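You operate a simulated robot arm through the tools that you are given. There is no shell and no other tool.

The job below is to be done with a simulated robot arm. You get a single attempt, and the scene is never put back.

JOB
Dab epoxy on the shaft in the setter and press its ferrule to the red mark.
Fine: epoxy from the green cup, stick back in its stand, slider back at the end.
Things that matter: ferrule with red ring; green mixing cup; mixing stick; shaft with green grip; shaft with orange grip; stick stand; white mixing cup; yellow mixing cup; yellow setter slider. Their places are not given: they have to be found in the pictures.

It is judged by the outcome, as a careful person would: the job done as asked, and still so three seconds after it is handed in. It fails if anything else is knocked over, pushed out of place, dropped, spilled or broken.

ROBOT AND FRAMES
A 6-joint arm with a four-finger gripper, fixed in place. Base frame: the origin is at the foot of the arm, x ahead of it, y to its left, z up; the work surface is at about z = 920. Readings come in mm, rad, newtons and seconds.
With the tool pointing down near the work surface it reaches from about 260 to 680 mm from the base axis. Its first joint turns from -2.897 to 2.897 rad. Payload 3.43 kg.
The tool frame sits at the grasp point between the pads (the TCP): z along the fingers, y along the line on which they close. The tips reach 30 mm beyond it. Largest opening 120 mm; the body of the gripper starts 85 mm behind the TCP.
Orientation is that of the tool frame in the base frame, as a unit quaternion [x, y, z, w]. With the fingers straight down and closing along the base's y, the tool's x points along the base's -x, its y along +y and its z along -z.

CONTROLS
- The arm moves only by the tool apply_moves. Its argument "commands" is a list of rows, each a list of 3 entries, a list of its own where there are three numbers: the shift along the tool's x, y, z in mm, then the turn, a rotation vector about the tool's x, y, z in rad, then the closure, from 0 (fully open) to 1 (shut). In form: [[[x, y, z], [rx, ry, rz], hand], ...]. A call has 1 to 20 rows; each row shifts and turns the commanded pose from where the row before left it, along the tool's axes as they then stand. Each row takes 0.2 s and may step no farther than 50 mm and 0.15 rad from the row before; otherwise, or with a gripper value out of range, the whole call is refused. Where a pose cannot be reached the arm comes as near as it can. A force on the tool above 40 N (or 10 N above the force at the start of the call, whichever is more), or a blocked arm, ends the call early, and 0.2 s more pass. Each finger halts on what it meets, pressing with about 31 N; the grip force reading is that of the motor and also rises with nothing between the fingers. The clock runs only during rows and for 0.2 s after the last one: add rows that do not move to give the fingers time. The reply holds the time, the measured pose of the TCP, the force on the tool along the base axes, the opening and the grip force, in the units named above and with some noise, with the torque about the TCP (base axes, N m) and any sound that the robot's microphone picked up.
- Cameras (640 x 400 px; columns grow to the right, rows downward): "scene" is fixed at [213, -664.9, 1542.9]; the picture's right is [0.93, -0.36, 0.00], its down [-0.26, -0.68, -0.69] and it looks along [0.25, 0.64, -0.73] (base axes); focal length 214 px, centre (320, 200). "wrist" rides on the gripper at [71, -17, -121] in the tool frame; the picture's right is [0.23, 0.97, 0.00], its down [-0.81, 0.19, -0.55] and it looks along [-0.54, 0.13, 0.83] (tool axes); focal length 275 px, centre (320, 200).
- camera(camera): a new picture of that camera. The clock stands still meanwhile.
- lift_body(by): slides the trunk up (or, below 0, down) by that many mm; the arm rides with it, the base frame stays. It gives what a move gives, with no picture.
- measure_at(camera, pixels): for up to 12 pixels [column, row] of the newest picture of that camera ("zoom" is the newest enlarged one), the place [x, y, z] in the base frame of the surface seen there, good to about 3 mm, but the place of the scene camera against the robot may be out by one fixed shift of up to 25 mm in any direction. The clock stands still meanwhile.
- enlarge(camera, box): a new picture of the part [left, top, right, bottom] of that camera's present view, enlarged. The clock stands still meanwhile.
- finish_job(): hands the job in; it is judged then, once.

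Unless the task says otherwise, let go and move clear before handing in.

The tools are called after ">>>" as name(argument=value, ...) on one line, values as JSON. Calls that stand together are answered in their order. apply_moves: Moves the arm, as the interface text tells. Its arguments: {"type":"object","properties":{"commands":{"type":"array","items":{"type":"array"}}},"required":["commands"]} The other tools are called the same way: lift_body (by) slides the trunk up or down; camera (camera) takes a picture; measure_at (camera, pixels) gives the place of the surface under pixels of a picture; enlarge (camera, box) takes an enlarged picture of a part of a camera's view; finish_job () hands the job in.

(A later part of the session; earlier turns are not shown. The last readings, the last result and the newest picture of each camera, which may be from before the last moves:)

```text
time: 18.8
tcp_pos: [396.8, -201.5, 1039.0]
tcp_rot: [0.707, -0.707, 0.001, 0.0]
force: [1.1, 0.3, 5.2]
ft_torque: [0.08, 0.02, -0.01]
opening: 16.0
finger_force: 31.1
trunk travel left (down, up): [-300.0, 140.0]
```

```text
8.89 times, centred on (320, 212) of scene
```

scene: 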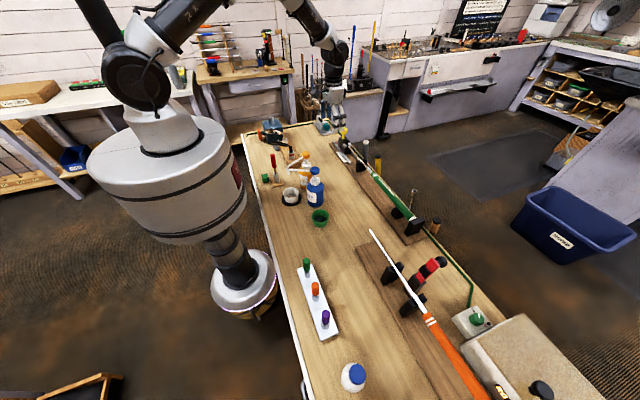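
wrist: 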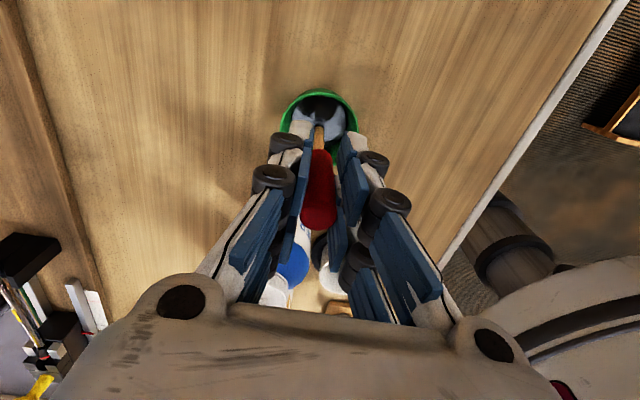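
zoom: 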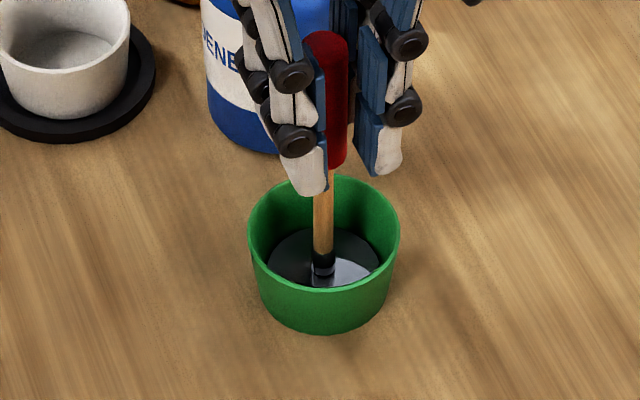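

Force 5 N up: the tip touches the cup floor, so it's fully dipped. Lifting slowly with a short pause over the cup.

>>> apply_moves(commands=[[[0, 0, -4], [0, 0, 0], 1], [[0, 0, -8], [0, 0, 0], 1], [[0, 0, -10], [0, 0, 0], 1], [[0, 0, 0], [0, 0, 0], 1], [[0, 0, 0], [0, 0, 0], 1], [[0, 0, 0], [0, 0, 0], 1], [[0, 0, -30], [0, 0, 0], 1], [[0, 0, -30], [0, 0, 0], 1], [[0, 0, 0], [0, 0, 0], 1]])

>>> camera(camera="wrist")

>>> enlarge(camera="scene", box=[295, 170, 345, 230])

>>> enlarge(camera="wrist", box=[290, 60, 350, 140])

```text
time: 20.8
tcp_pos: [396.6, -201.7, 1121.6]
tcp_rot: [-0.707, 0.707, 0.0, 0.0]
force: [0.0, 0.1, 0.5]
ft_torque: [0.03, -0.01, 0.01]
opening: 16.1
finger_force: 30.8
trunk travel left (down, up): [-300.0, 140.0]
```

```text
taken
```

wrist: 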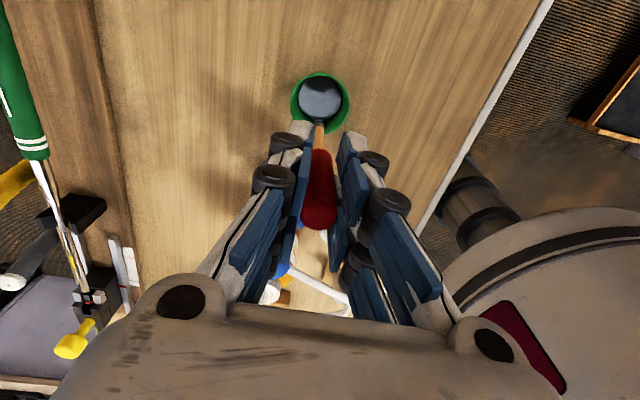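

```text
6.67 times, centred on (320, 200) of scene
```

zoom: 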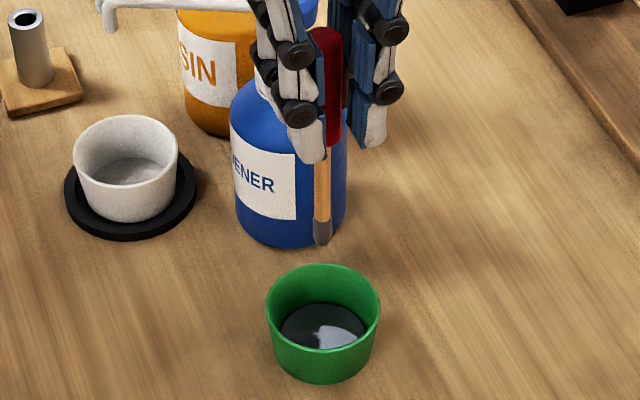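

```text
5.00 times, centred on (320, 100) of wrist
```

zoom: 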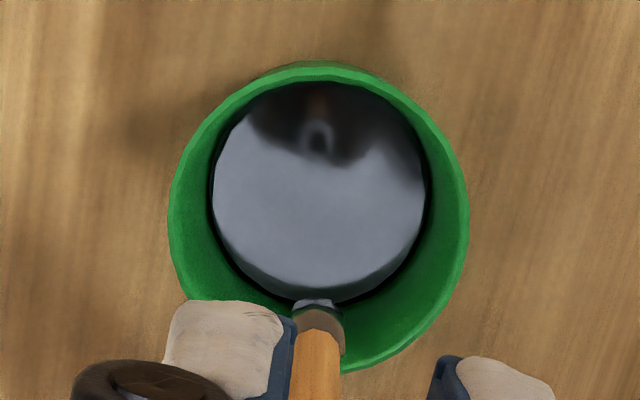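

The stick's end now carries a dark epoxy coat (scene zoom 322,232). Rising and crossing to above the shaft tip at about (669,110).

>>> apply_moves(commands=[[[0, 0, -33], [0, 0, 0], 1], [[0, 0, -33], [0, 0, 0], 1], [[0, 0, -20], [0, 0, 0], 1], [[-31.2, -27.3, 0], [0, 0, 0], 1], [[-31.2, -27.3, 0], [0, 0, 0], 1], [[-31.2, -27.3, 0], [0, 0, 0], 1], [[-31.2, -27.3, 0], [0, 0, 0], 1], [[-31.2, -27.3, 0], [0, 0, 0], 1], [[-31.2, -27.3, 0], [0, 0, 0], 1], [[-31.2, -27.3, 0], [0, 0, 0], 1], [[-31.2, -27.3, 0], [0, 0, 0], 1], [[-31.2, -27.3, 0], [0, 0, 0], 1], [[-31.2, -27.3, 0], [0, 0, 0], 1], [[0, 0, 0], [0, 0, 0], 1]])

>>> camera(camera="wrist")

>>> enlarge(camera="scene", box=[300, 80, 420, 190])

```text
time: 23.8
tcp_pos: [667.7, 109.7, 1206.4]
tcp_rot: [-0.707, 0.707, 0.0, 0.0]
force: [-0.7, 0.0, -0.7]
ft_torque: [0.02, 0.01, 0.03]
opening: 15.9
finger_force: 30.8
trunk travel left (down, up): [-300.0, 140.0]
```

```text
taken
```

wrist: 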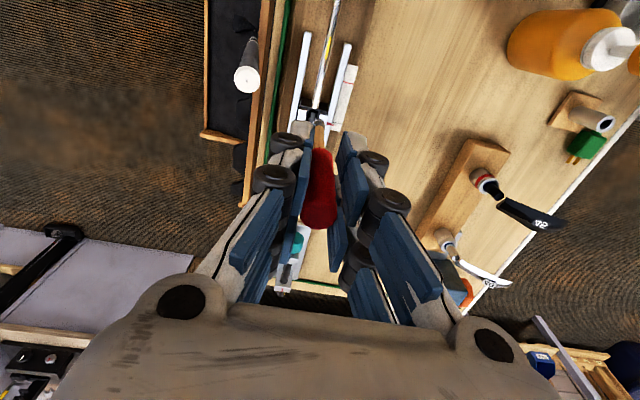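

```text
3.64 times, centred on (360, 135) of scene
```

zoom: 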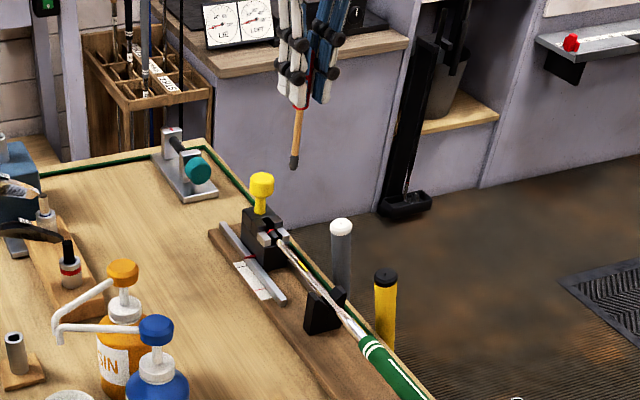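

It reaches well. Lowering to about 25 mm above the shaft to check alignment.

>>> apply_moves(commands=[[[0, -1.5, 27], [0, 0, 0], 1], [[0, 0, 27], [0, 0, 0], 1], [[0, 0, 27], [0, 0, 0], 1], [[0, 0, 0], [0, 0, 0], 1]])

>>> camera(camera="wrist")

>>> enlarge(camera="wrist", box=[280, 50, 360, 150])

>>> enlarge(camera="scene", box=[330, 110, 390, 170])

```text
time: 24.8
tcp_pos: [670.2, 109.6, 1125.1]
tcp_rot: [0.707, -0.707, 0.0, 0.0]
force: [0.9, -1.4, -0.4]
ft_torque: [0.04, 0.01, 0.01]
opening: 15.7
finger_force: 31.2
trunk travel left (down, up): [-300.0, 140.0]
```

```text
taken
```

wrist: 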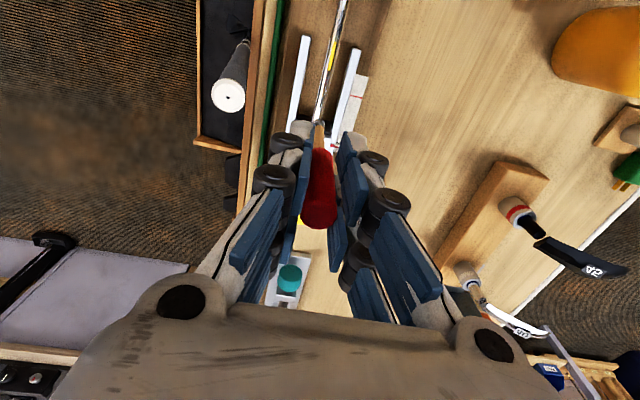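

```text
4.00 times, centred on (320, 100) of wrist
```

zoom: 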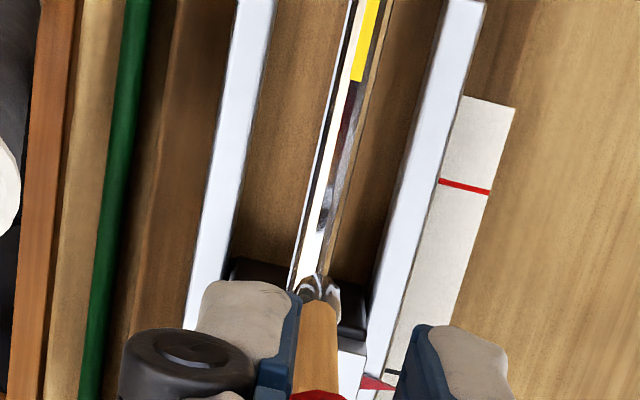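

```text
6.67 times, centred on (360, 140) of scene
```

zoom: 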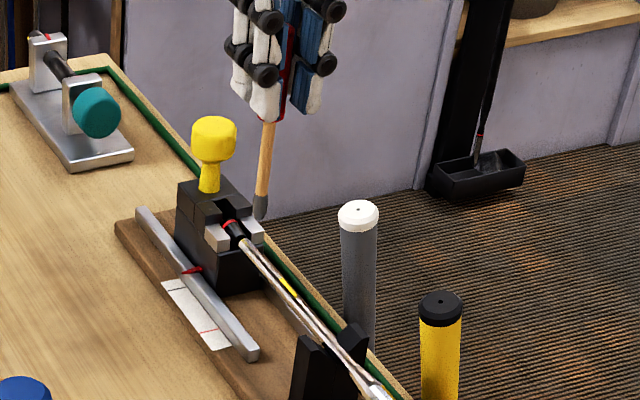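

The wet tip is at zoom (317,288), with the shaft right below it. Measuring shaft points near it.

>>> enlarge(camera="wrist", box=[300, 80, 340, 130])

>>> measure_at(camera="zoom", pixels=[[290, 250], [300, 250], [310, 250], [320, 250], [300, 200], [310, 200], [320, 200], [330, 200], [312, 150], [325, 150], [340, 150], [310, 350]])

```text
8.00 times, centred on (320, 105) of wrist
```

zoom: 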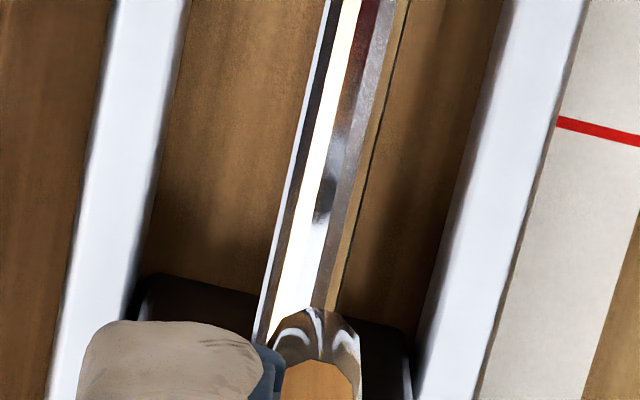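

```text
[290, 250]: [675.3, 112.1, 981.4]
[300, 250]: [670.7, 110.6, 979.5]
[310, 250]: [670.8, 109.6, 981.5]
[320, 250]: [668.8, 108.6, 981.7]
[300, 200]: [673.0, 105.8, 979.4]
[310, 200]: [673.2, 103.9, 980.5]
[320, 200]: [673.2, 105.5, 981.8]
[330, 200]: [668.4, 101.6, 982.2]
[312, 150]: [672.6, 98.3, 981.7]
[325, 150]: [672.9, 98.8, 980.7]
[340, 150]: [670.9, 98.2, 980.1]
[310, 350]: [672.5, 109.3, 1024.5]
```

The shaft centre is x≈670.5, top z≈982, aligned with the stick at y≈110. Lowering toward contact gently.

>>> apply_moves(commands=[[[0, 0, 12], [0, 0, 0], 1], [[0, 0, 8], [0, 0, 0], 1], [[0, 0, 3], [0, 0, 0], 1], [[0, 0, 0], [0, 0, 0], 1]])

>>> enlarge(camera="wrist", box=[300, 80, 340, 130])

>>> enlarge(camera="scene", box=[335, 120, 375, 170])

```text
time: 25.8
tcp_pos: [670.8, 110.6, 1102.0]
tcp_rot: [-0.707, 0.707, 0.0, 0.0]
force: [0.1, 0.5, -0.5]
ft_torque: [-0.03, -0.05, -0.01]
opening: 16.0
finger_force: 30.7
trunk travel left (down, up): [-300.0, 140.0]
```

```text
8.00 times, centred on (320, 105) of wrist
```

zoom: 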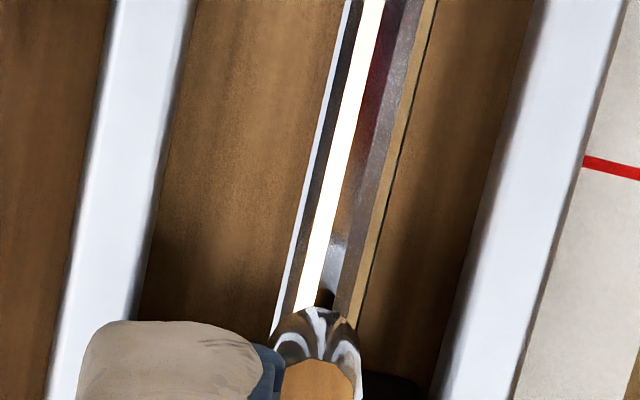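

```text
8.00 times, centred on (355, 145) of scene
```

zoom: 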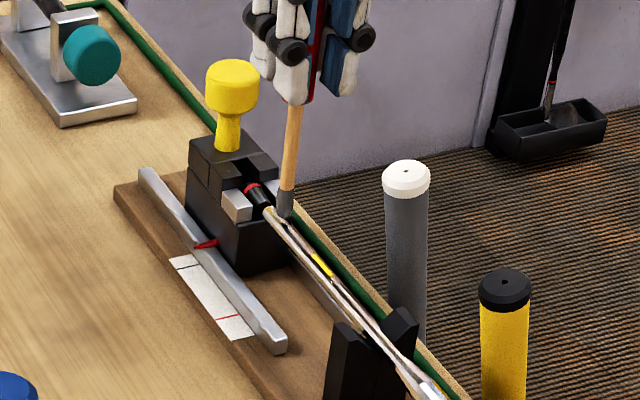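

The tip is a few mm above the shaft. Lowering in 1.5 mm steps, watching force.

>>> apply_moves(commands=[[[0, 0, 1.5], [0, 0, 0], 1], [[0, 0, 1.5], [0, 0, 0], 1], [[0, 0, 0], [0, 0, 0], 1]])

>>> enlarge(camera="wrist", box=[300, 80, 340, 130])

>>> enlarge(camera="scene", box=[340, 130, 370, 165])

```text
time: 26.6
tcp_pos: [670.0, 110.8, 1099.3]
tcp_rot: [0.707, -0.707, 0.0, 0.0]
force: [-1.0, 0.5, 1.1]
ft_torque: [0.02, 0.03, -0.01]
opening: 16.2
finger_force: 31.0
trunk travel left (down, up): [-300.0, 140.0]
```

```text
8.00 times, centred on (320, 105) of wrist
```

zoom: 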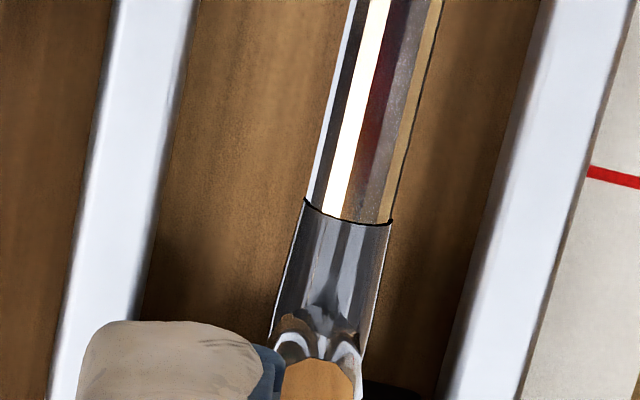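

```text
11.43 times, centred on (355, 148) of scene
```

zoom: 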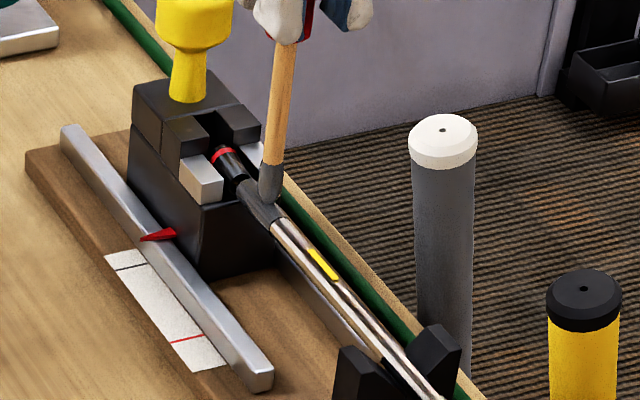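

A grey epoxy sleeve has appeared on the shaft tip (wrist zoom 330,260), so the dab took. Lifting off and checking.

>>> apply_moves(commands=[[[0, 0, 0], [0, 0, 0], 1], [[0, 0, -4], [0, 0, 0], 1], [[0, 0, -10], [0, 0, 0], 1], [[0, 0, -30], [0, 0, 0], 1], [[0, 0, -35], [0, 0, 0], 1], [[0, 0, -35], [0, 0, 0], 1], [[0, 0, 0], [0, 0, 0], 1]])

>>> enlarge(camera="scene", box=[330, 100, 390, 170])

>>> enlarge(camera="wrist", box=[270, 0, 370, 130])

```text
time: 28.2
tcp_pos: [672.5, 108.7, 1214.5]
tcp_rot: [-0.707, 0.707, 0.001, -0.001]
force: [1.2, 0.4, -1.4]
ft_torque: [0.01, 0.02, 0.01]
opening: 15.9
finger_force: 31.2
trunk travel left (down, up): [-300.0, 140.0]
```

```text
5.71 times, centred on (360, 135) of scene
```

zoom: 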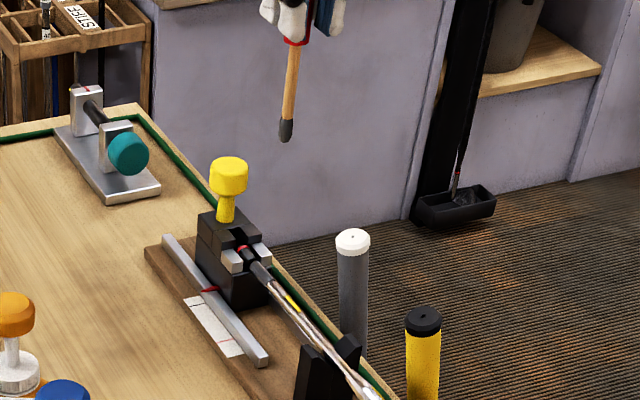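

```text
3.08 times, centred on (320, 65) of wrist
```

zoom: 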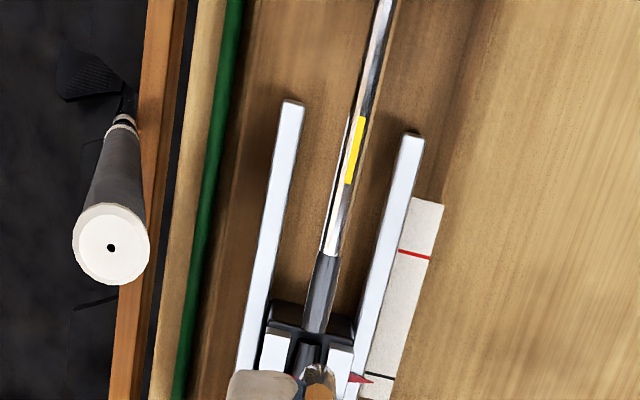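

Epoxy sits on the shaft tip and all else is in place. Carrying the stick back above its stand at (301.5,61.5).

>>> apply_moves(commands=[[[0, 0, -12], [0, 0, 0], 1], [[5.2, 41.2, 0], [0, 0, 0], 1], [[5.2, 41.2, 0], [0, 0, 0], 1], [[5.2, 41.2, 0], [0, 0, 0], 1], [[5.2, 41.2, 0], [0, 0, 0], 1], [[5.2, 41.2, 0], [0, 0, 0], 1], [[5.2, 41.2, 0], [0, 0, 0], 1], [[5.2, 41.2, 0], [0, 0, 0], 1], [[5.2, 41.2, 0], [0, 0, 0], 1], [[5.2, 41.2, 0], [0, 0, 0], 1], [[0, 0, 0], [0, 0, 0], 1], [[0, 0, 40], [0, 0, 0], 1], [[0, 0, 40], [0, 0, 0], 1], [[0, 0, 20], [0, 0, 0], 1], [[0, 0, 0], [0, 0, 0], 1], [[0, 0, 0], [0, 0, 0], 1]])

>>> camera(camera="wrist")

>>> enlarge(camera="wrist", box=[290, 70, 350, 150])

>>> enlarge(camera="scene", box=[250, 130, 310, 200])

```text
time: 31.6
tcp_pos: [300.1, 63.9, 1127.2]
tcp_rot: [-0.706, 0.708, 0.0, 0.0]
force: [0.3, -1.0, 0.0]
ft_torque: [0.01, 0.03, -0.01]
opening: 15.6
finger_force: 31.1
trunk travel left (down, up): [-300.0, 140.0]
```

```text
taken
```

wrist: 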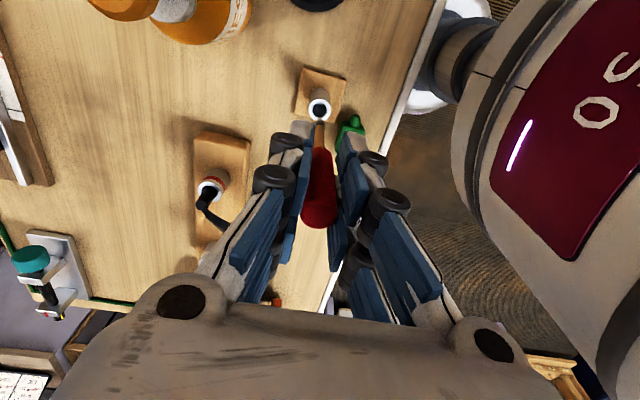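

```text
5.00 times, centred on (320, 110) of wrist
```

zoom: 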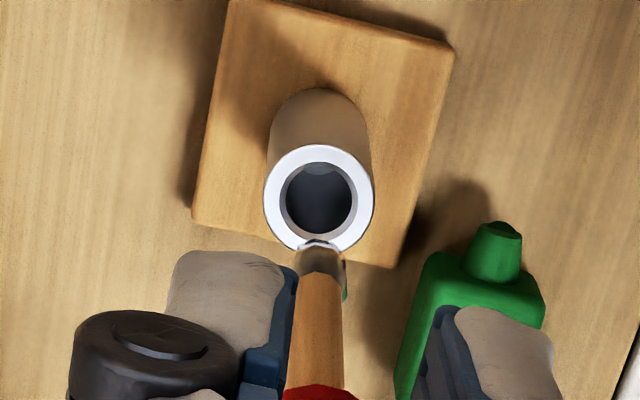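

```text
5.71 times, centred on (280, 165) of scene
```

zoom: 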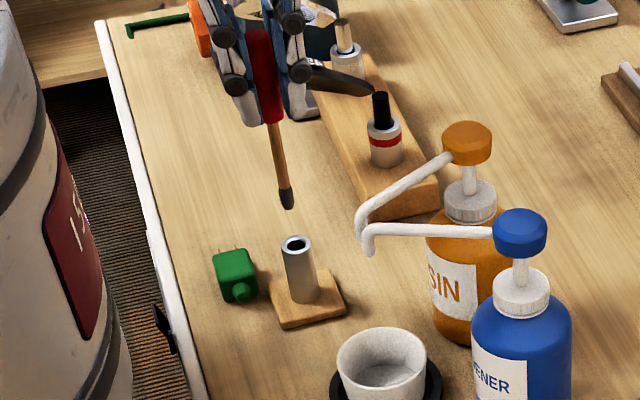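

The tip hovers ~35 mm above the tube mouth (zoom 319,198). Measuring the rim to centre precisely.

>>> measure_at(camera="zoom", pixels=[[319, 198], [274, 198], [366, 198], [319, 155], [290, 235], [350, 235], [319, 262], [319, 275], [319, 300]])

```text
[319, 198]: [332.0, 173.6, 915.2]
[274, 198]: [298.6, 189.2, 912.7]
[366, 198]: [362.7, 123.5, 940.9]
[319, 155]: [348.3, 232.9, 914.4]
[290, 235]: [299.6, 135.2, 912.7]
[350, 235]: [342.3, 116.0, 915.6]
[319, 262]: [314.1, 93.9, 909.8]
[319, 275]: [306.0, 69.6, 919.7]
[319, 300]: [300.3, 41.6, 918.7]
```

Those readings belonged to the scene zoom; repeating on the wrist zoom.

>>> enlarge(camera="wrist", box=[290, 70, 350, 150])

>>> measure_at(camera="zoom", pixels=[[319, 198], [272, 198], [367, 198], [319, 153], [290, 233], [350, 233], [319, 246], [318, 265], [318, 285], [318, 330]])

```text
5.00 times, centred on (320, 110) of wrist
```

zoom: 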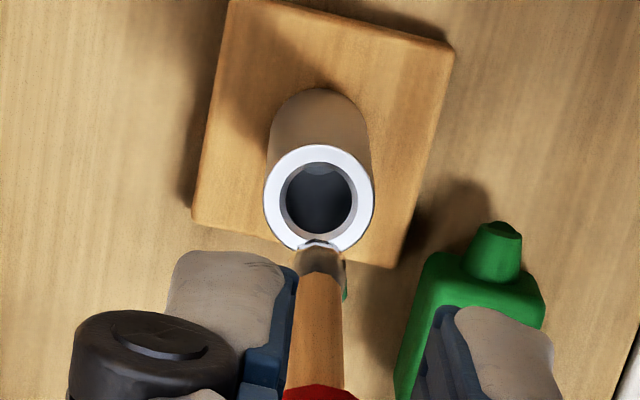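

```text
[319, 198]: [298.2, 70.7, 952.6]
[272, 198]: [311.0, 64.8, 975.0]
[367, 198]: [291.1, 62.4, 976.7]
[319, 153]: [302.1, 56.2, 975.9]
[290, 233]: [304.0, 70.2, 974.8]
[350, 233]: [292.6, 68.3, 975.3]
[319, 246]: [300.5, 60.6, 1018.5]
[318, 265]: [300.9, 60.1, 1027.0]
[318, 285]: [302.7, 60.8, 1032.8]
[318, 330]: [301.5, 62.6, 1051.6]
```

Rim centre ≈(301,63.4), stick axis ≈(301,63.8): aligned within a mm. Lowering to just above the rim for a check.

>>> apply_moves(commands=[[[-0.5, 0, 14], [0, 0, 0], 1], [[0, 0, 12], [0, 0, 0], 1], [[0, 0, 2], [0, 0, 0], 1], [[0, 0, 0], [0, 0, 0], 1]])

>>> enlarge(camera="wrist", box=[300, 90, 340, 140])

>>> enlarge(camera="scene", box=[260, 150, 290, 190])

```text
time: 32.6
tcp_pos: [299.2, 63.0, 1097.9]
tcp_rot: [0.707, -0.707, 0.0, 0.0]
force: [0.2, -0.6, 0.6]
ft_torque: [0.02, 0.0, -0.02]
opening: 15.5
finger_force: 31.3
trunk travel left (down, up): [-300.0, 140.0]
```

```text
8.00 times, centred on (320, 115) of wrist
```

zoom: 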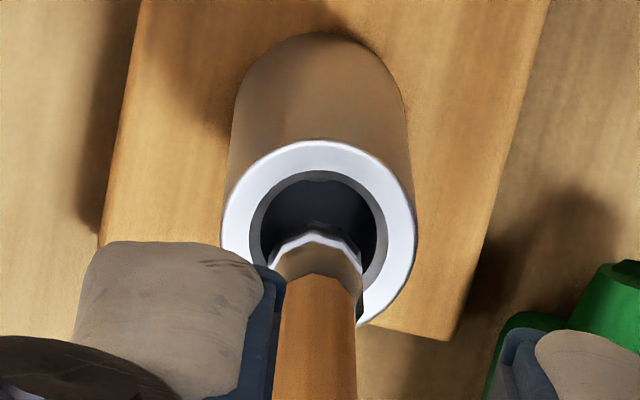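

```text
10.00 times, centred on (275, 170) of scene
```

zoom: 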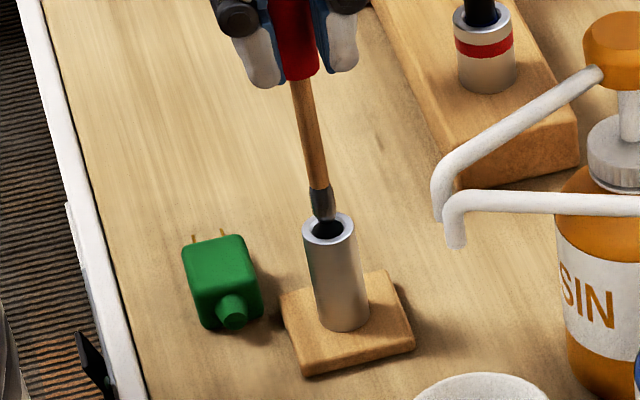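

The tip is just above the mouth (scene zoom 322,215 vs hole 328,228). I'll nudge +1 x, -1 y and insert 15 mm, watching force.

>>> apply_moves(commands=[[[1, -1, 0], [0, 0, 0], 1], [[0, 0, 4], [0, 0, 0], 1], [[0, 0, 4], [0, 0, 0], 1], [[0, 0, 4], [0, 0, 0], 1], [[0, 0, 0], [0, 0, 0], 1]])

>>> enlarge(camera="wrist", box=[300, 90, 340, 140])

>>> enlarge(camera="scene", box=[260, 150, 290, 190])

```text
time: 33.8
tcp_pos: [300.6, 63.2, 1085.1]
tcp_rot: [-0.707, 0.707, 0.001, 0.0]
force: [0.5, -0.3, -0.3]
ft_torque: [-0.03, 0.01, -0.04]
opening: 15.6
finger_force: 31.4
trunk travel left (down, up): [-300.0, 140.0]
```

```text
8.00 times, centred on (320, 115) of wrist
```

zoom: 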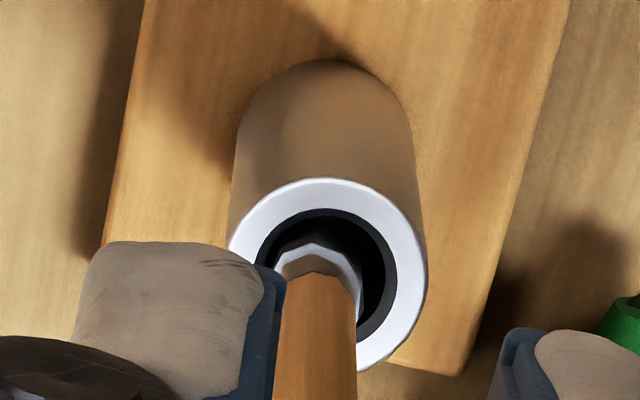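

```text
10.00 times, centred on (275, 170) of scene
```

zoom: 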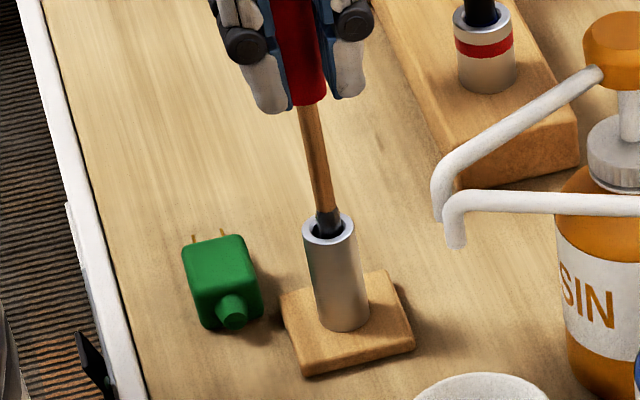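

The tip is inside the tube with no side force; the stick is ~1 mm to +x of the bore centre, so I'll shift back 1 mm and keep lowering.

>>> apply_moves(commands=[[[0, 1, 3], [0, 0, 0], 1], [[0, 0, 6], [0, 0, 0], 1], [[0, 0, 6], [0, 0, 0], 1], [[0, 0, 6], [0, 0, 0], 1], [[0, 0, 6], [0, 0, 0], 1], [[0, 0, 0], [0, 0, 0], 1]])

>>> enlarge(camera="wrist", box=[300, 100, 340, 150])

>>> enlarge(camera="scene", box=[260, 150, 290, 190])

```text
time: 35.2
tcp_pos: [300.0, 61.4, 1058.1]
tcp_rot: [-0.706, 0.708, -0.001, 0.0]
force: [0.2, 0.0, -0.3]
ft_torque: [-0.03, 0.0, 0.03]
opening: 15.6
finger_force: 30.8
trunk travel left (down, up): [-300.0, 140.0]
```

```text
8.00 times, centred on (320, 125) of wrist
```

zoom: 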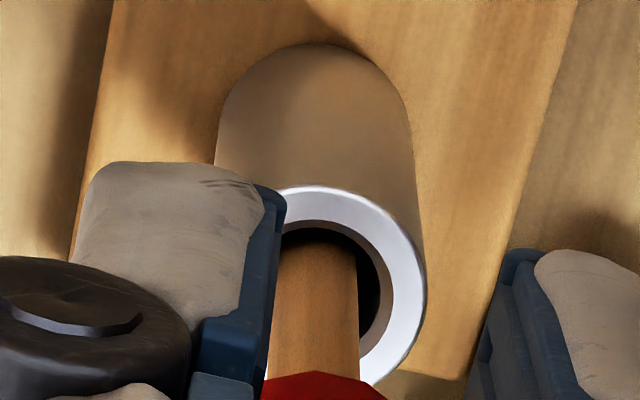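

```text
10.00 times, centred on (275, 170) of scene
```

zoom: 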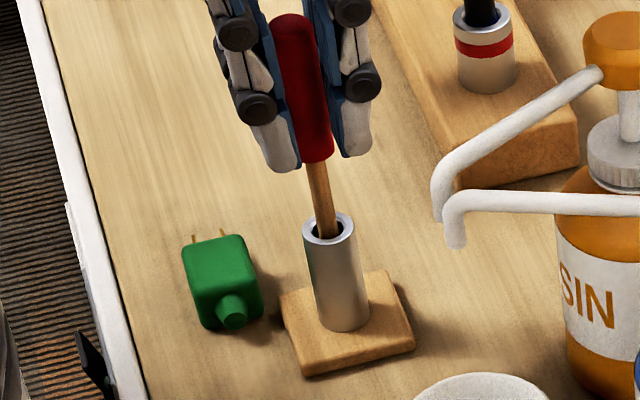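

No resistance; about 10 mm remains to the original seat. Lowering to TCP ≈1049.

>>> apply_moves(commands=[[[0, 0, 4], [0, 0, 0], 1], [[0, 0, 3], [0, 0, 0], 1], [[0, 0, 1.5], [0, 0, 0], 1], [[0, 0, 0], [0, 0, 0], 1]])

```text
time: 36.2
tcp_pos: [300.7, 63.7, 1050.7]
tcp_rot: [-0.707, 0.707, 0.0, 0.0]
force: [0.3, -0.2, -0.3]
ft_torque: [0.05, -0.03, 0.01]
opening: 15.4
finger_force: 31.0
trunk travel left (down, up): [-300.0, 140.0]
```

>>> apply_moves(commands=[[[0, 0, 1.5], [0, 0, 0], 1], [[0, 0, 1], [0, 0, 0], 1], [[0, 0, 0], [0, 0, 0], 1]])

```text
time: 37.0
tcp_pos: [301.2, 63.9, 1047.0]
tcp_rot: [0.707, -0.707, 0.001, -0.001]
force: [0.2, 2.4, 18.5]
ft_torque: [0.23, 0.07, 0.01]
opening: 15.6
finger_force: 30.7
trunk travel left (down, up): [-300.0, 140.0]
```

Force of 18 N shows the stick is bottomed in the stand. Easing up 1 mm and opening slowly.

>>> apply_moves(commands=[[[0, 0, -1.2], [0, 0, 0], 1], [[0, 0, 0], [0, 0, 0], 0.8], [[0, 0, 0], [0, 0, 0], 0.7], [[0, 0, 0], [0, 0, 0], 0.6], [[0, 0, 0], [0, 0, 0], 0.45], [[0, 0, 0], [0, 0, 0], 0.4], [[0, 0, 0], [0, 0, 0], 0.4]])

>>> camera(camera="wrist")

>>> enlarge(camera="scene", box=[250, 140, 310, 200])

```text
time: 38.6
tcp_pos: [300.8, 63.9, 1046.9]
tcp_rot: [-0.707, 0.707, -0.001, 0.0]
force: [-1.1, -0.2, 0.1]
ft_torque: [0.04, -0.01, -0.01]
opening: 71.9
finger_force: 0.1
trunk travel left (down, up): [-300.0, 140.0]
```

```text
taken
```

wrist: 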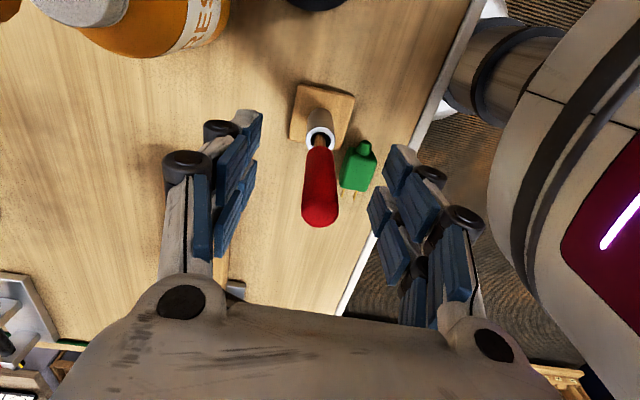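

```text
6.67 times, centred on (280, 170) of scene
```

zoom: 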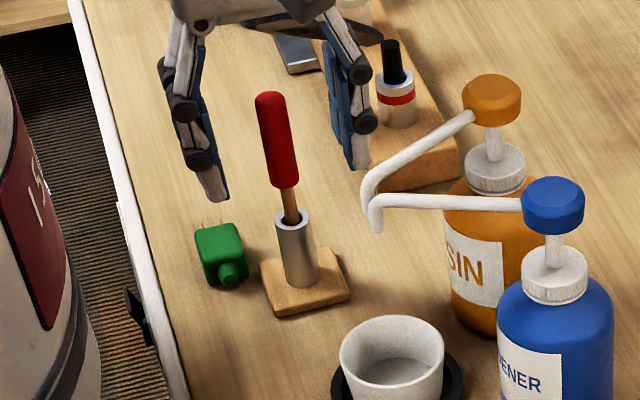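

The stick stands in its stand, hand clear. Rising, moving toward the setter, and turning the hand so it closes along y.

>>> apply_moves(commands=[[[0, 0, -30], [0, 0, 0], 0.4], [[0, 0, -40], [0, 0, 0], 0.4], [[0, 0, -45], [0, 0, 0], 0.4], [[0, 0, -45], [0, 0, 0], 0.4], [[-13.8, -37.5, 0], [0, 0, 0], 0.4], [[-13.8, -37.5, 0], [0, 0, 0], 0.4], [[-13.8, -37.5, 0], [0, 0, 0], 0.4], [[-13.8, -37.5, 0], [0, 0, 0], 0.4], [[-13.8, -37.5, 0], [0, 0, 0], 0.4], [[-13.8, -37.5, 0], [0, 0, 0], 0.4], [[-13.8, -37.5, 0], [0, 0, 0], 0.4], [[-13.8, -37.5, 0], [0, 0, 0], 0.4], [[0, 0, 0], [0, 0, 0], 0.4]])

>>> apply_moves(commands=[[[0, 0, 0], [0, 0, 0.1428], 0.4], [[0, 0, 0], [0, 0, 0.1428], 0.4], [[0, 0, 0], [0, 0, 0.1428], 0.4], [[0, 0, 0], [0, 0, 0.1428], 0.4], [[0, 0, 0], [0, 0, 0.1428], 0.4], [[0, 0, 0], [0, 0, 0.1428], 0.4], [[0, 0, 0], [0, 0, 0.1428], 0.4], [[0, 0, 0], [0, 0, 0.1428], 0.4], [[0, 0, 0], [0, 0, 0.1428], 0.4], [[0, 0, 0], [0, 0, 0.1428], 0.4], [[0, 0, 0], [0, 0, 0.1428], 0.4], [[0, 0, 0], [0, 0, 0], 0.4]])

>>> camera(camera="wrist")

```text
time: 41.4
tcp_pos: [600.1, 170.3, 1206.7]
tcp_rot: [0.708, -0.707, 0.001, 0.0]
force: [0.0, 0.1, 0.2]
ft_torque: [-0.01, 0.01, 0.0]
opening: 72.2
finger_force: 0.0
trunk travel left (down, up): [-300.0, 140.0]
```

```text
time: 44.0
tcp_pos: [599.7, 174.1, 1207.3]
tcp_rot: [0.001, 1.0, 0.0, 0.0]
force: [-0.2, -0.2, -0.4]
ft_torque: [-0.01, -0.03, 0.01]
opening: 72.1
finger_force: 0.2
trunk travel left (down, up): [-300.0, 140.0]
```

```text
taken
```

wrist: 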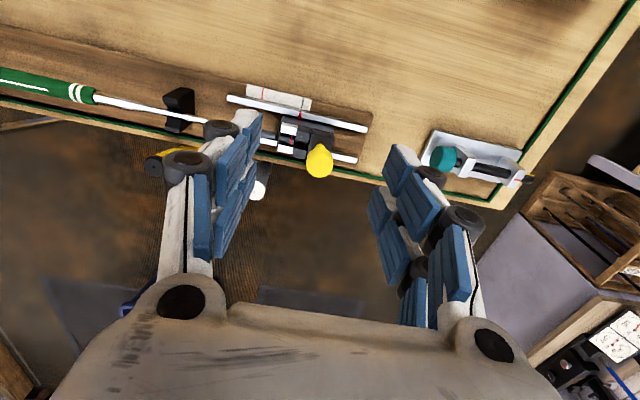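

The yellow knob is at (319,160) in the wrist picture. Enlarging and measuring knob and slider geometry.

>>> enlarge(camera="wrist", box=[270, 110, 370, 190])

>>> measure_at(camera="zoom", pixels=[[320, 280], [255, 280], [385, 280], [320, 215], [320, 330], [320, 190], [340, 150], [320, 250], [200, 200], [160, 110], [120, 130], [160, 180]])

```text
5.00 times, centred on (320, 150) of wrist
```

zoom: 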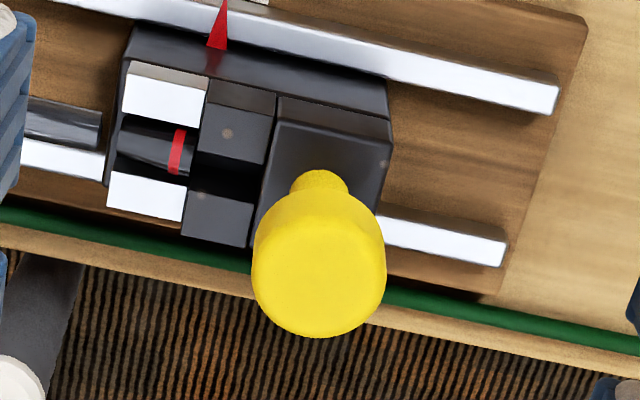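

```text
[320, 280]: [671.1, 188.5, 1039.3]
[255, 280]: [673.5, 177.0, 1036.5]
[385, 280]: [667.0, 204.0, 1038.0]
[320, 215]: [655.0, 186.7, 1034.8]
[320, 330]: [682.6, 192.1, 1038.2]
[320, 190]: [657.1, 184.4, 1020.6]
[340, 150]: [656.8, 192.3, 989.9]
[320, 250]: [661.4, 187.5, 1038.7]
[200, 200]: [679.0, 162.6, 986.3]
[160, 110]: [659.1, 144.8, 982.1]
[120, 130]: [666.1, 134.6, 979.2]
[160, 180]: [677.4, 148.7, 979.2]
```

Knob head centre ≈(670,189.5), radius 14, z 1022–1039; slider top z≈990. Moving to hover just above the knob and checking reach.

>>> apply_moves(commands=[[[-17.6, 3.9, 32], [0, 0, 0], 0.4], [[-17.6, 3.9, 32], [0, 0, 0], 0.4], [[-17.6, 3.9, 32], [0, 0, 0], 0.4], [[-17.6, 3.9, 32], [0, 0, 0], 0.4], [[0, 0, 0], [0, 0, 0], 0.4], [[0, 0, 0], [0, 0, 0], 0.4]])

>>> camera(camera="wrist")

>>> enlarge(camera="scene", box=[310, 90, 380, 160])

```text
time: 45.4
tcp_pos: [670.5, 190.2, 1080.7]
tcp_rot: [0.0, 1.0, 0.0, 0.0]
force: [0.0, 0.7, -0.4]
ft_torque: [-0.02, 0.0, -0.03]
opening: 72.2
finger_force: 0.0
trunk travel left (down, up): [-300.0, 140.0]
```

```text
taken
```

wrist: 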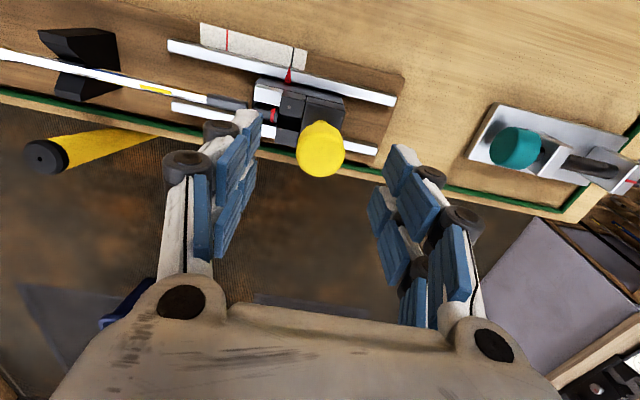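

```text
5.71 times, centred on (345, 125) of scene
```

zoom: 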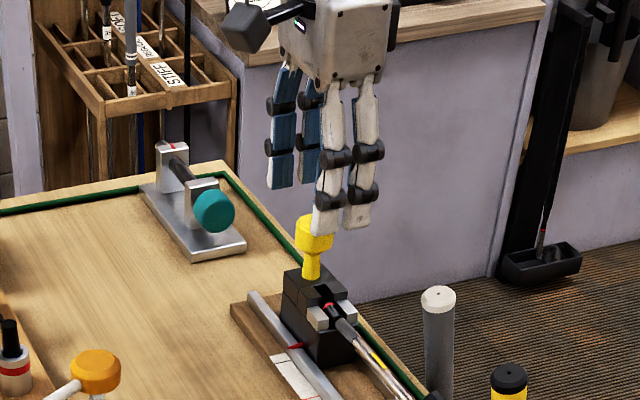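

Reach is fine; the knob is at (320,155) between the fingers. Lowering over the knob.

>>> apply_moves(commands=[[[0, 0, 20], [0, 0, 0], 0.4], [[0, 0, 20], [0, 0, 0], 0.4], [[0, 0, 11], [0, 0, 0], 0.4], [[0, 0, 0], [0, 0, 0], 0.4]])

>>> camera(camera="wrist")

>>> enlarge(camera="scene", box=[310, 100, 380, 170])

>>> measure_at(camera="wrist", pixels=[[322, 180], [322, 190], [300, 185], [345, 185], [322, 205]])

```text
time: 46.4
tcp_pos: [668.9, 187.5, 1029.7]
tcp_rot: [0.0, 1.0, 0.0, -0.001]
force: [0.0, 0.2, 0.4]
ft_torque: [0.01, 0.02, -0.01]
opening: 72.1
finger_force: 0.0
trunk travel left (down, up): [-300.0, 140.0]
```

```text
taken
```

wrist: 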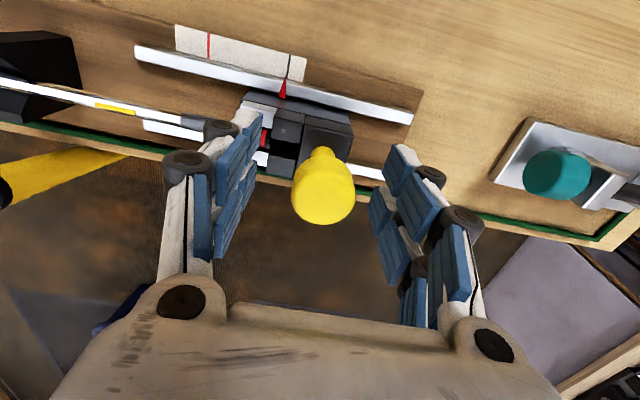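

```text
5.71 times, centred on (345, 135) of scene
```

zoom: 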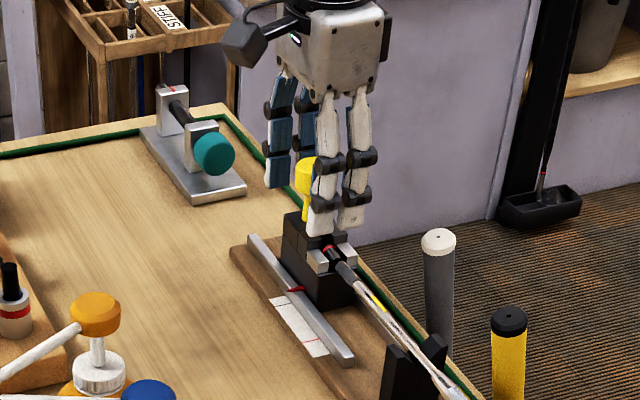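

```text
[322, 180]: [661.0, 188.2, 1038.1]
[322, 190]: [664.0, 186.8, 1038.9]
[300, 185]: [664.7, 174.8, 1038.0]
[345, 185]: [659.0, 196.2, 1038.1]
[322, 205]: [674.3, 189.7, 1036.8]
```

The knob head is centred at about (668,187.5,1038). Closing on it gradually.

>>> apply_moves(commands=[[[0, 0, 0], [0, 0, 0], 0.55], [[0, 0, 0], [0, 0, 0], 0.65], [[0, 0, 0], [0, 0, 0], 0.72], [[0, 0, 0], [0, 0, 0], 0.76], [[0, 0, 0], [0, 0, 0], 0.8], [[0, 0, 0], [0, 0, 0], 1], [[0, 0, 0], [0, 0, 0], 1]])

>>> enlarge(camera="wrist", box=[120, 10, 440, 210])

```text
time: 48.0
tcp_pos: [669.7, 187.6, 1029.7]
tcp_rot: [-0.001, 1.0, 0.0, 0.0]
force: [-0.3, -0.2, -0.5]
ft_torque: [0.02, -0.12, 0.03]
opening: 29.0
finger_force: 45.2
trunk travel left (down, up): [-300.0, 140.0]
```

```text
2.00 times, centred on (280, 110) of wrist
```

zoom: 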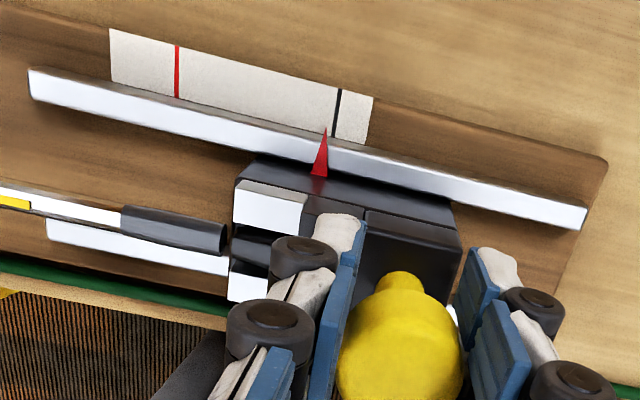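

Knob is gripped (29 mm, 45 N). Measuring pointer and mark positions several times to get the travel.

>>> measure_at(camera="zoom", pixels=[[324, 134], [322, 145], [320, 160], [318, 172], [339, 95], [337, 110], [334, 135], [177, 50], [177, 65], [177, 80], [177, 94], [325, 130]])

>>> enlarge(camera="wrist", box=[190, 30, 310, 110])

>>> measure_at(camera="zoom", pixels=[[500, 225], [497, 250], [492, 280], [488, 310], [530, 120], [525, 160], [520, 190], [95, 20], [95, 60], [93, 90], [93, 115]])

```text
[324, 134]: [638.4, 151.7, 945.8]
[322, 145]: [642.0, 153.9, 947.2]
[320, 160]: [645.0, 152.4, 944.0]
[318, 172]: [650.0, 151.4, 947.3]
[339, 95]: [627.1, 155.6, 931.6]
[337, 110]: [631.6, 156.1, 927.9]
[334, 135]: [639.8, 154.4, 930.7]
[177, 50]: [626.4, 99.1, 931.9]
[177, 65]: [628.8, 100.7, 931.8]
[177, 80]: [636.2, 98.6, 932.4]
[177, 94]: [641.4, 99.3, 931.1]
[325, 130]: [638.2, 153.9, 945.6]
```

```text
5.00 times, centred on (250, 70) of wrist
```

zoom: 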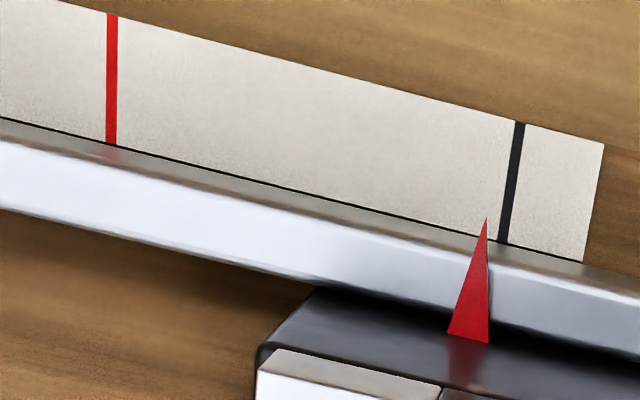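

```text
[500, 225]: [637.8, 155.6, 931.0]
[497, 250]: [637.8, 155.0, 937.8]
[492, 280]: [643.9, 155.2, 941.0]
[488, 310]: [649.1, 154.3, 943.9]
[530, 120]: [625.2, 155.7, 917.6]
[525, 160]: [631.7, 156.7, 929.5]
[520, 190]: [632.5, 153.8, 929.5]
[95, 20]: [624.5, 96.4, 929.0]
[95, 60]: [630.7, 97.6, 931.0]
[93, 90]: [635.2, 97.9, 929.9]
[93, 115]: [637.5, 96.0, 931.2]
```

Pointer ≈1.8 mm short of the black line (parallax-corrected), red mark ≈56 mm toward -y. Pushing the slider 15 mm first and checking force.

>>> apply_moves(commands=[[[0, -3, 0], [0, 0, 0], 1], [[0, -4, 0], [0, 0, 0], 1], [[0, -4, 0], [0, 0, 0], 1], [[0, -4, 0], [0, 0, 0], 1], [[0, 0, 0], [0, 0, 0], 1]])

>>> enlarge(camera="wrist", box=[120, 10, 440, 210])

```text
time: 49.2
tcp_pos: [669.7, 175.1, 1028.6]
tcp_rot: [0.0, 1.0, -0.001, -0.002]
force: [-9.1, 8.7, -3.7]
ft_torque: [0.4, -0.46, 0.25]
opening: 29.2
finger_force: 45.6
trunk travel left (down, up): [-300.0, 140.0]
```

```text
2.00 times, centred on (280, 110) of wrist
```

zoom: 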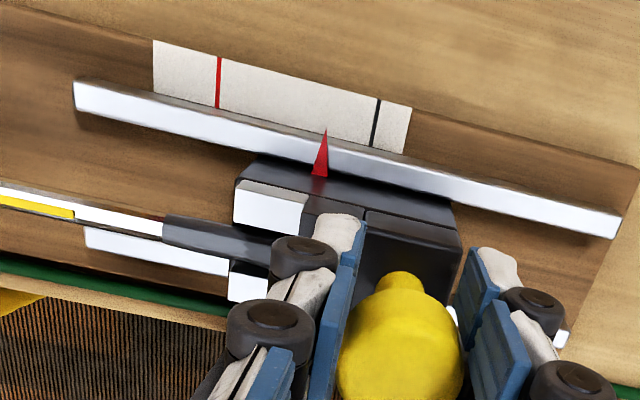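

Slider moves smoothly (8.7 N drag), with a -9 N side load, so I'll bias 0.8 mm toward -x and continue 15 mm.

>>> apply_moves(commands=[[[0.8, -4, 0], [0, 0, 0], 1], [[0, -4, 0], [0, 0, 0], 1], [[0, -4, 0], [0, 0, 0], 1], [[0, -4, 0], [0, 0, 0], 1], [[0, 0, 0], [0, 0, 0], 1]])

>>> enlarge(camera="wrist", box=[120, 10, 440, 210])

```text
time: 50.4
tcp_pos: [670.4, 158.3, 1028.3]
tcp_rot: [0.0, 1.0, -0.001, 0.0]
force: [-3.0, 7.7, -1.4]
ft_torque: [0.35, 0.42, 0.06]
opening: 29.1
finger_force: 44.8
trunk travel left (down, up): [-300.0, 140.0]
```

```text
2.00 times, centred on (280, 110) of wrist
```

zoom: 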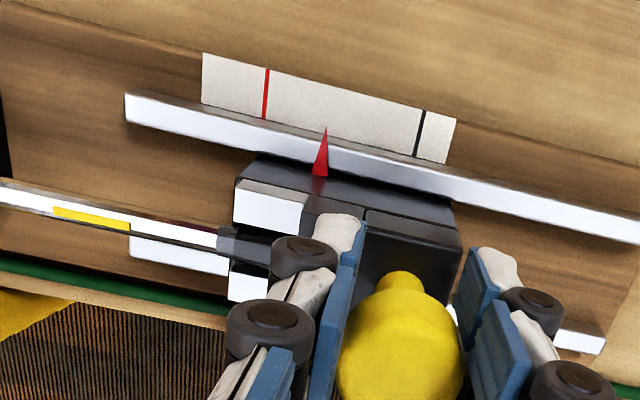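

Pointer about halfway (red line at 266 vs pointer 325). Continuing 16 mm.

>>> apply_moves(commands=[[[0.2, -4, 0], [0, 0, 0], 1], [[0, -4, 0], [0, 0, 0], 1], [[0, -4, 0], [0, 0, 0], 1], [[0, -4, 0], [0, 0, 0], 1], [[0, 0, 0], [0, 0, 0], 1]])

>>> enlarge(camera="wrist", box=[190, 30, 310, 110])

>>> measure_at(camera="zoom", pixels=[[483, 240], [480, 260], [476, 290], [472, 320], [469, 335]])

```text
time: 51.6
tcp_pos: [669.7, 142.6, 1030.2]
tcp_rot: [0.0, 1.0, -0.001, 0.0]
force: [-5.4, 9.6, -4.4]
ft_torque: [0.35, -0.83, 0.17]
opening: 29.0
finger_force: 44.9
trunk travel left (down, up): [-300.0, 140.0]
```

```text
5.00 times, centred on (250, 70) of wrist
```

zoom: 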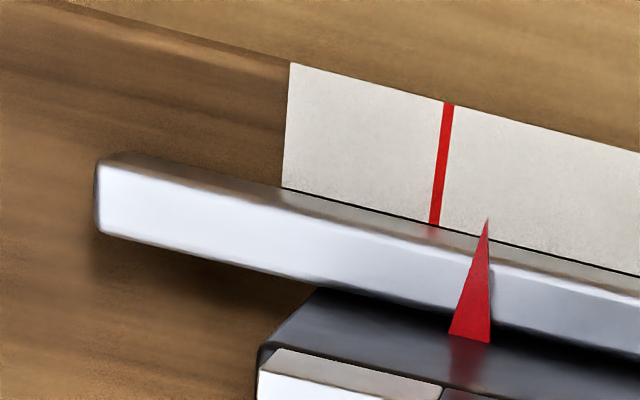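

```text
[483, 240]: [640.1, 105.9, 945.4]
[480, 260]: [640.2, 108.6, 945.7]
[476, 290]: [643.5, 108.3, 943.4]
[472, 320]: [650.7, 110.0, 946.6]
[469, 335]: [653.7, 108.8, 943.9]
```

Pointer reads y≈108 and the red line 99.2; about 8.7 mm remain. Moving 7.5 mm and checking.

>>> apply_moves(commands=[[[0.4, -2.5, 0], [0, 0, 0], 1], [[0, -2.5, 0], [0, 0, 0], 1], [[0, -2.5, 0], [0, 0, 0], 1], [[0, 0, 0], [0, 0, 0], 1], [[0, 0, 0], [0, 0, 0], 1]])

>>> enlarge(camera="wrist", box=[190, 30, 310, 110])

>>> measure_at(camera="zoom", pixels=[[483, 240], [480, 260], [476, 290], [472, 320], [469, 335], [500, 130], [495, 160], [490, 190], [488, 205]])

>>> enlarge(camera="scene", box=[335, 130, 375, 170])

```text
time: 52.8
tcp_pos: [668.4, 133.6, 1029.8]
tcp_rot: [0.0, 1.0, -0.001, 0.0]
force: [-5.3, 9.1, -2.9]
ft_torque: [0.27, -0.69, 0.15]
opening: 29.1
finger_force: 45.1
trunk travel left (down, up): [-300.0, 140.0]
```

```text
5.00 times, centred on (250, 70) of wrist
```

zoom: 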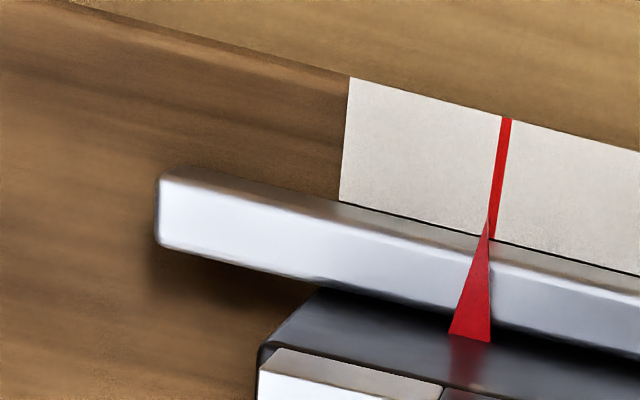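

```text
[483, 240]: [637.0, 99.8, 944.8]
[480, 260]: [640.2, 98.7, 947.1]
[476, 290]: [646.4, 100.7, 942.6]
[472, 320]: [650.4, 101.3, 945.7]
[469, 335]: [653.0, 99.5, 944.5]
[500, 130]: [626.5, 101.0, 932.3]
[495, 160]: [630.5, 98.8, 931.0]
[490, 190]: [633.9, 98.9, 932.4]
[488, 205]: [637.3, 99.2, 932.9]
```

```text
10.00 times, centred on (355, 150) of scene
```

zoom: 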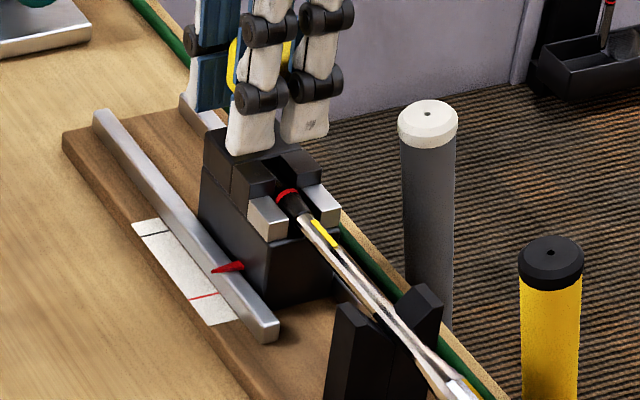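

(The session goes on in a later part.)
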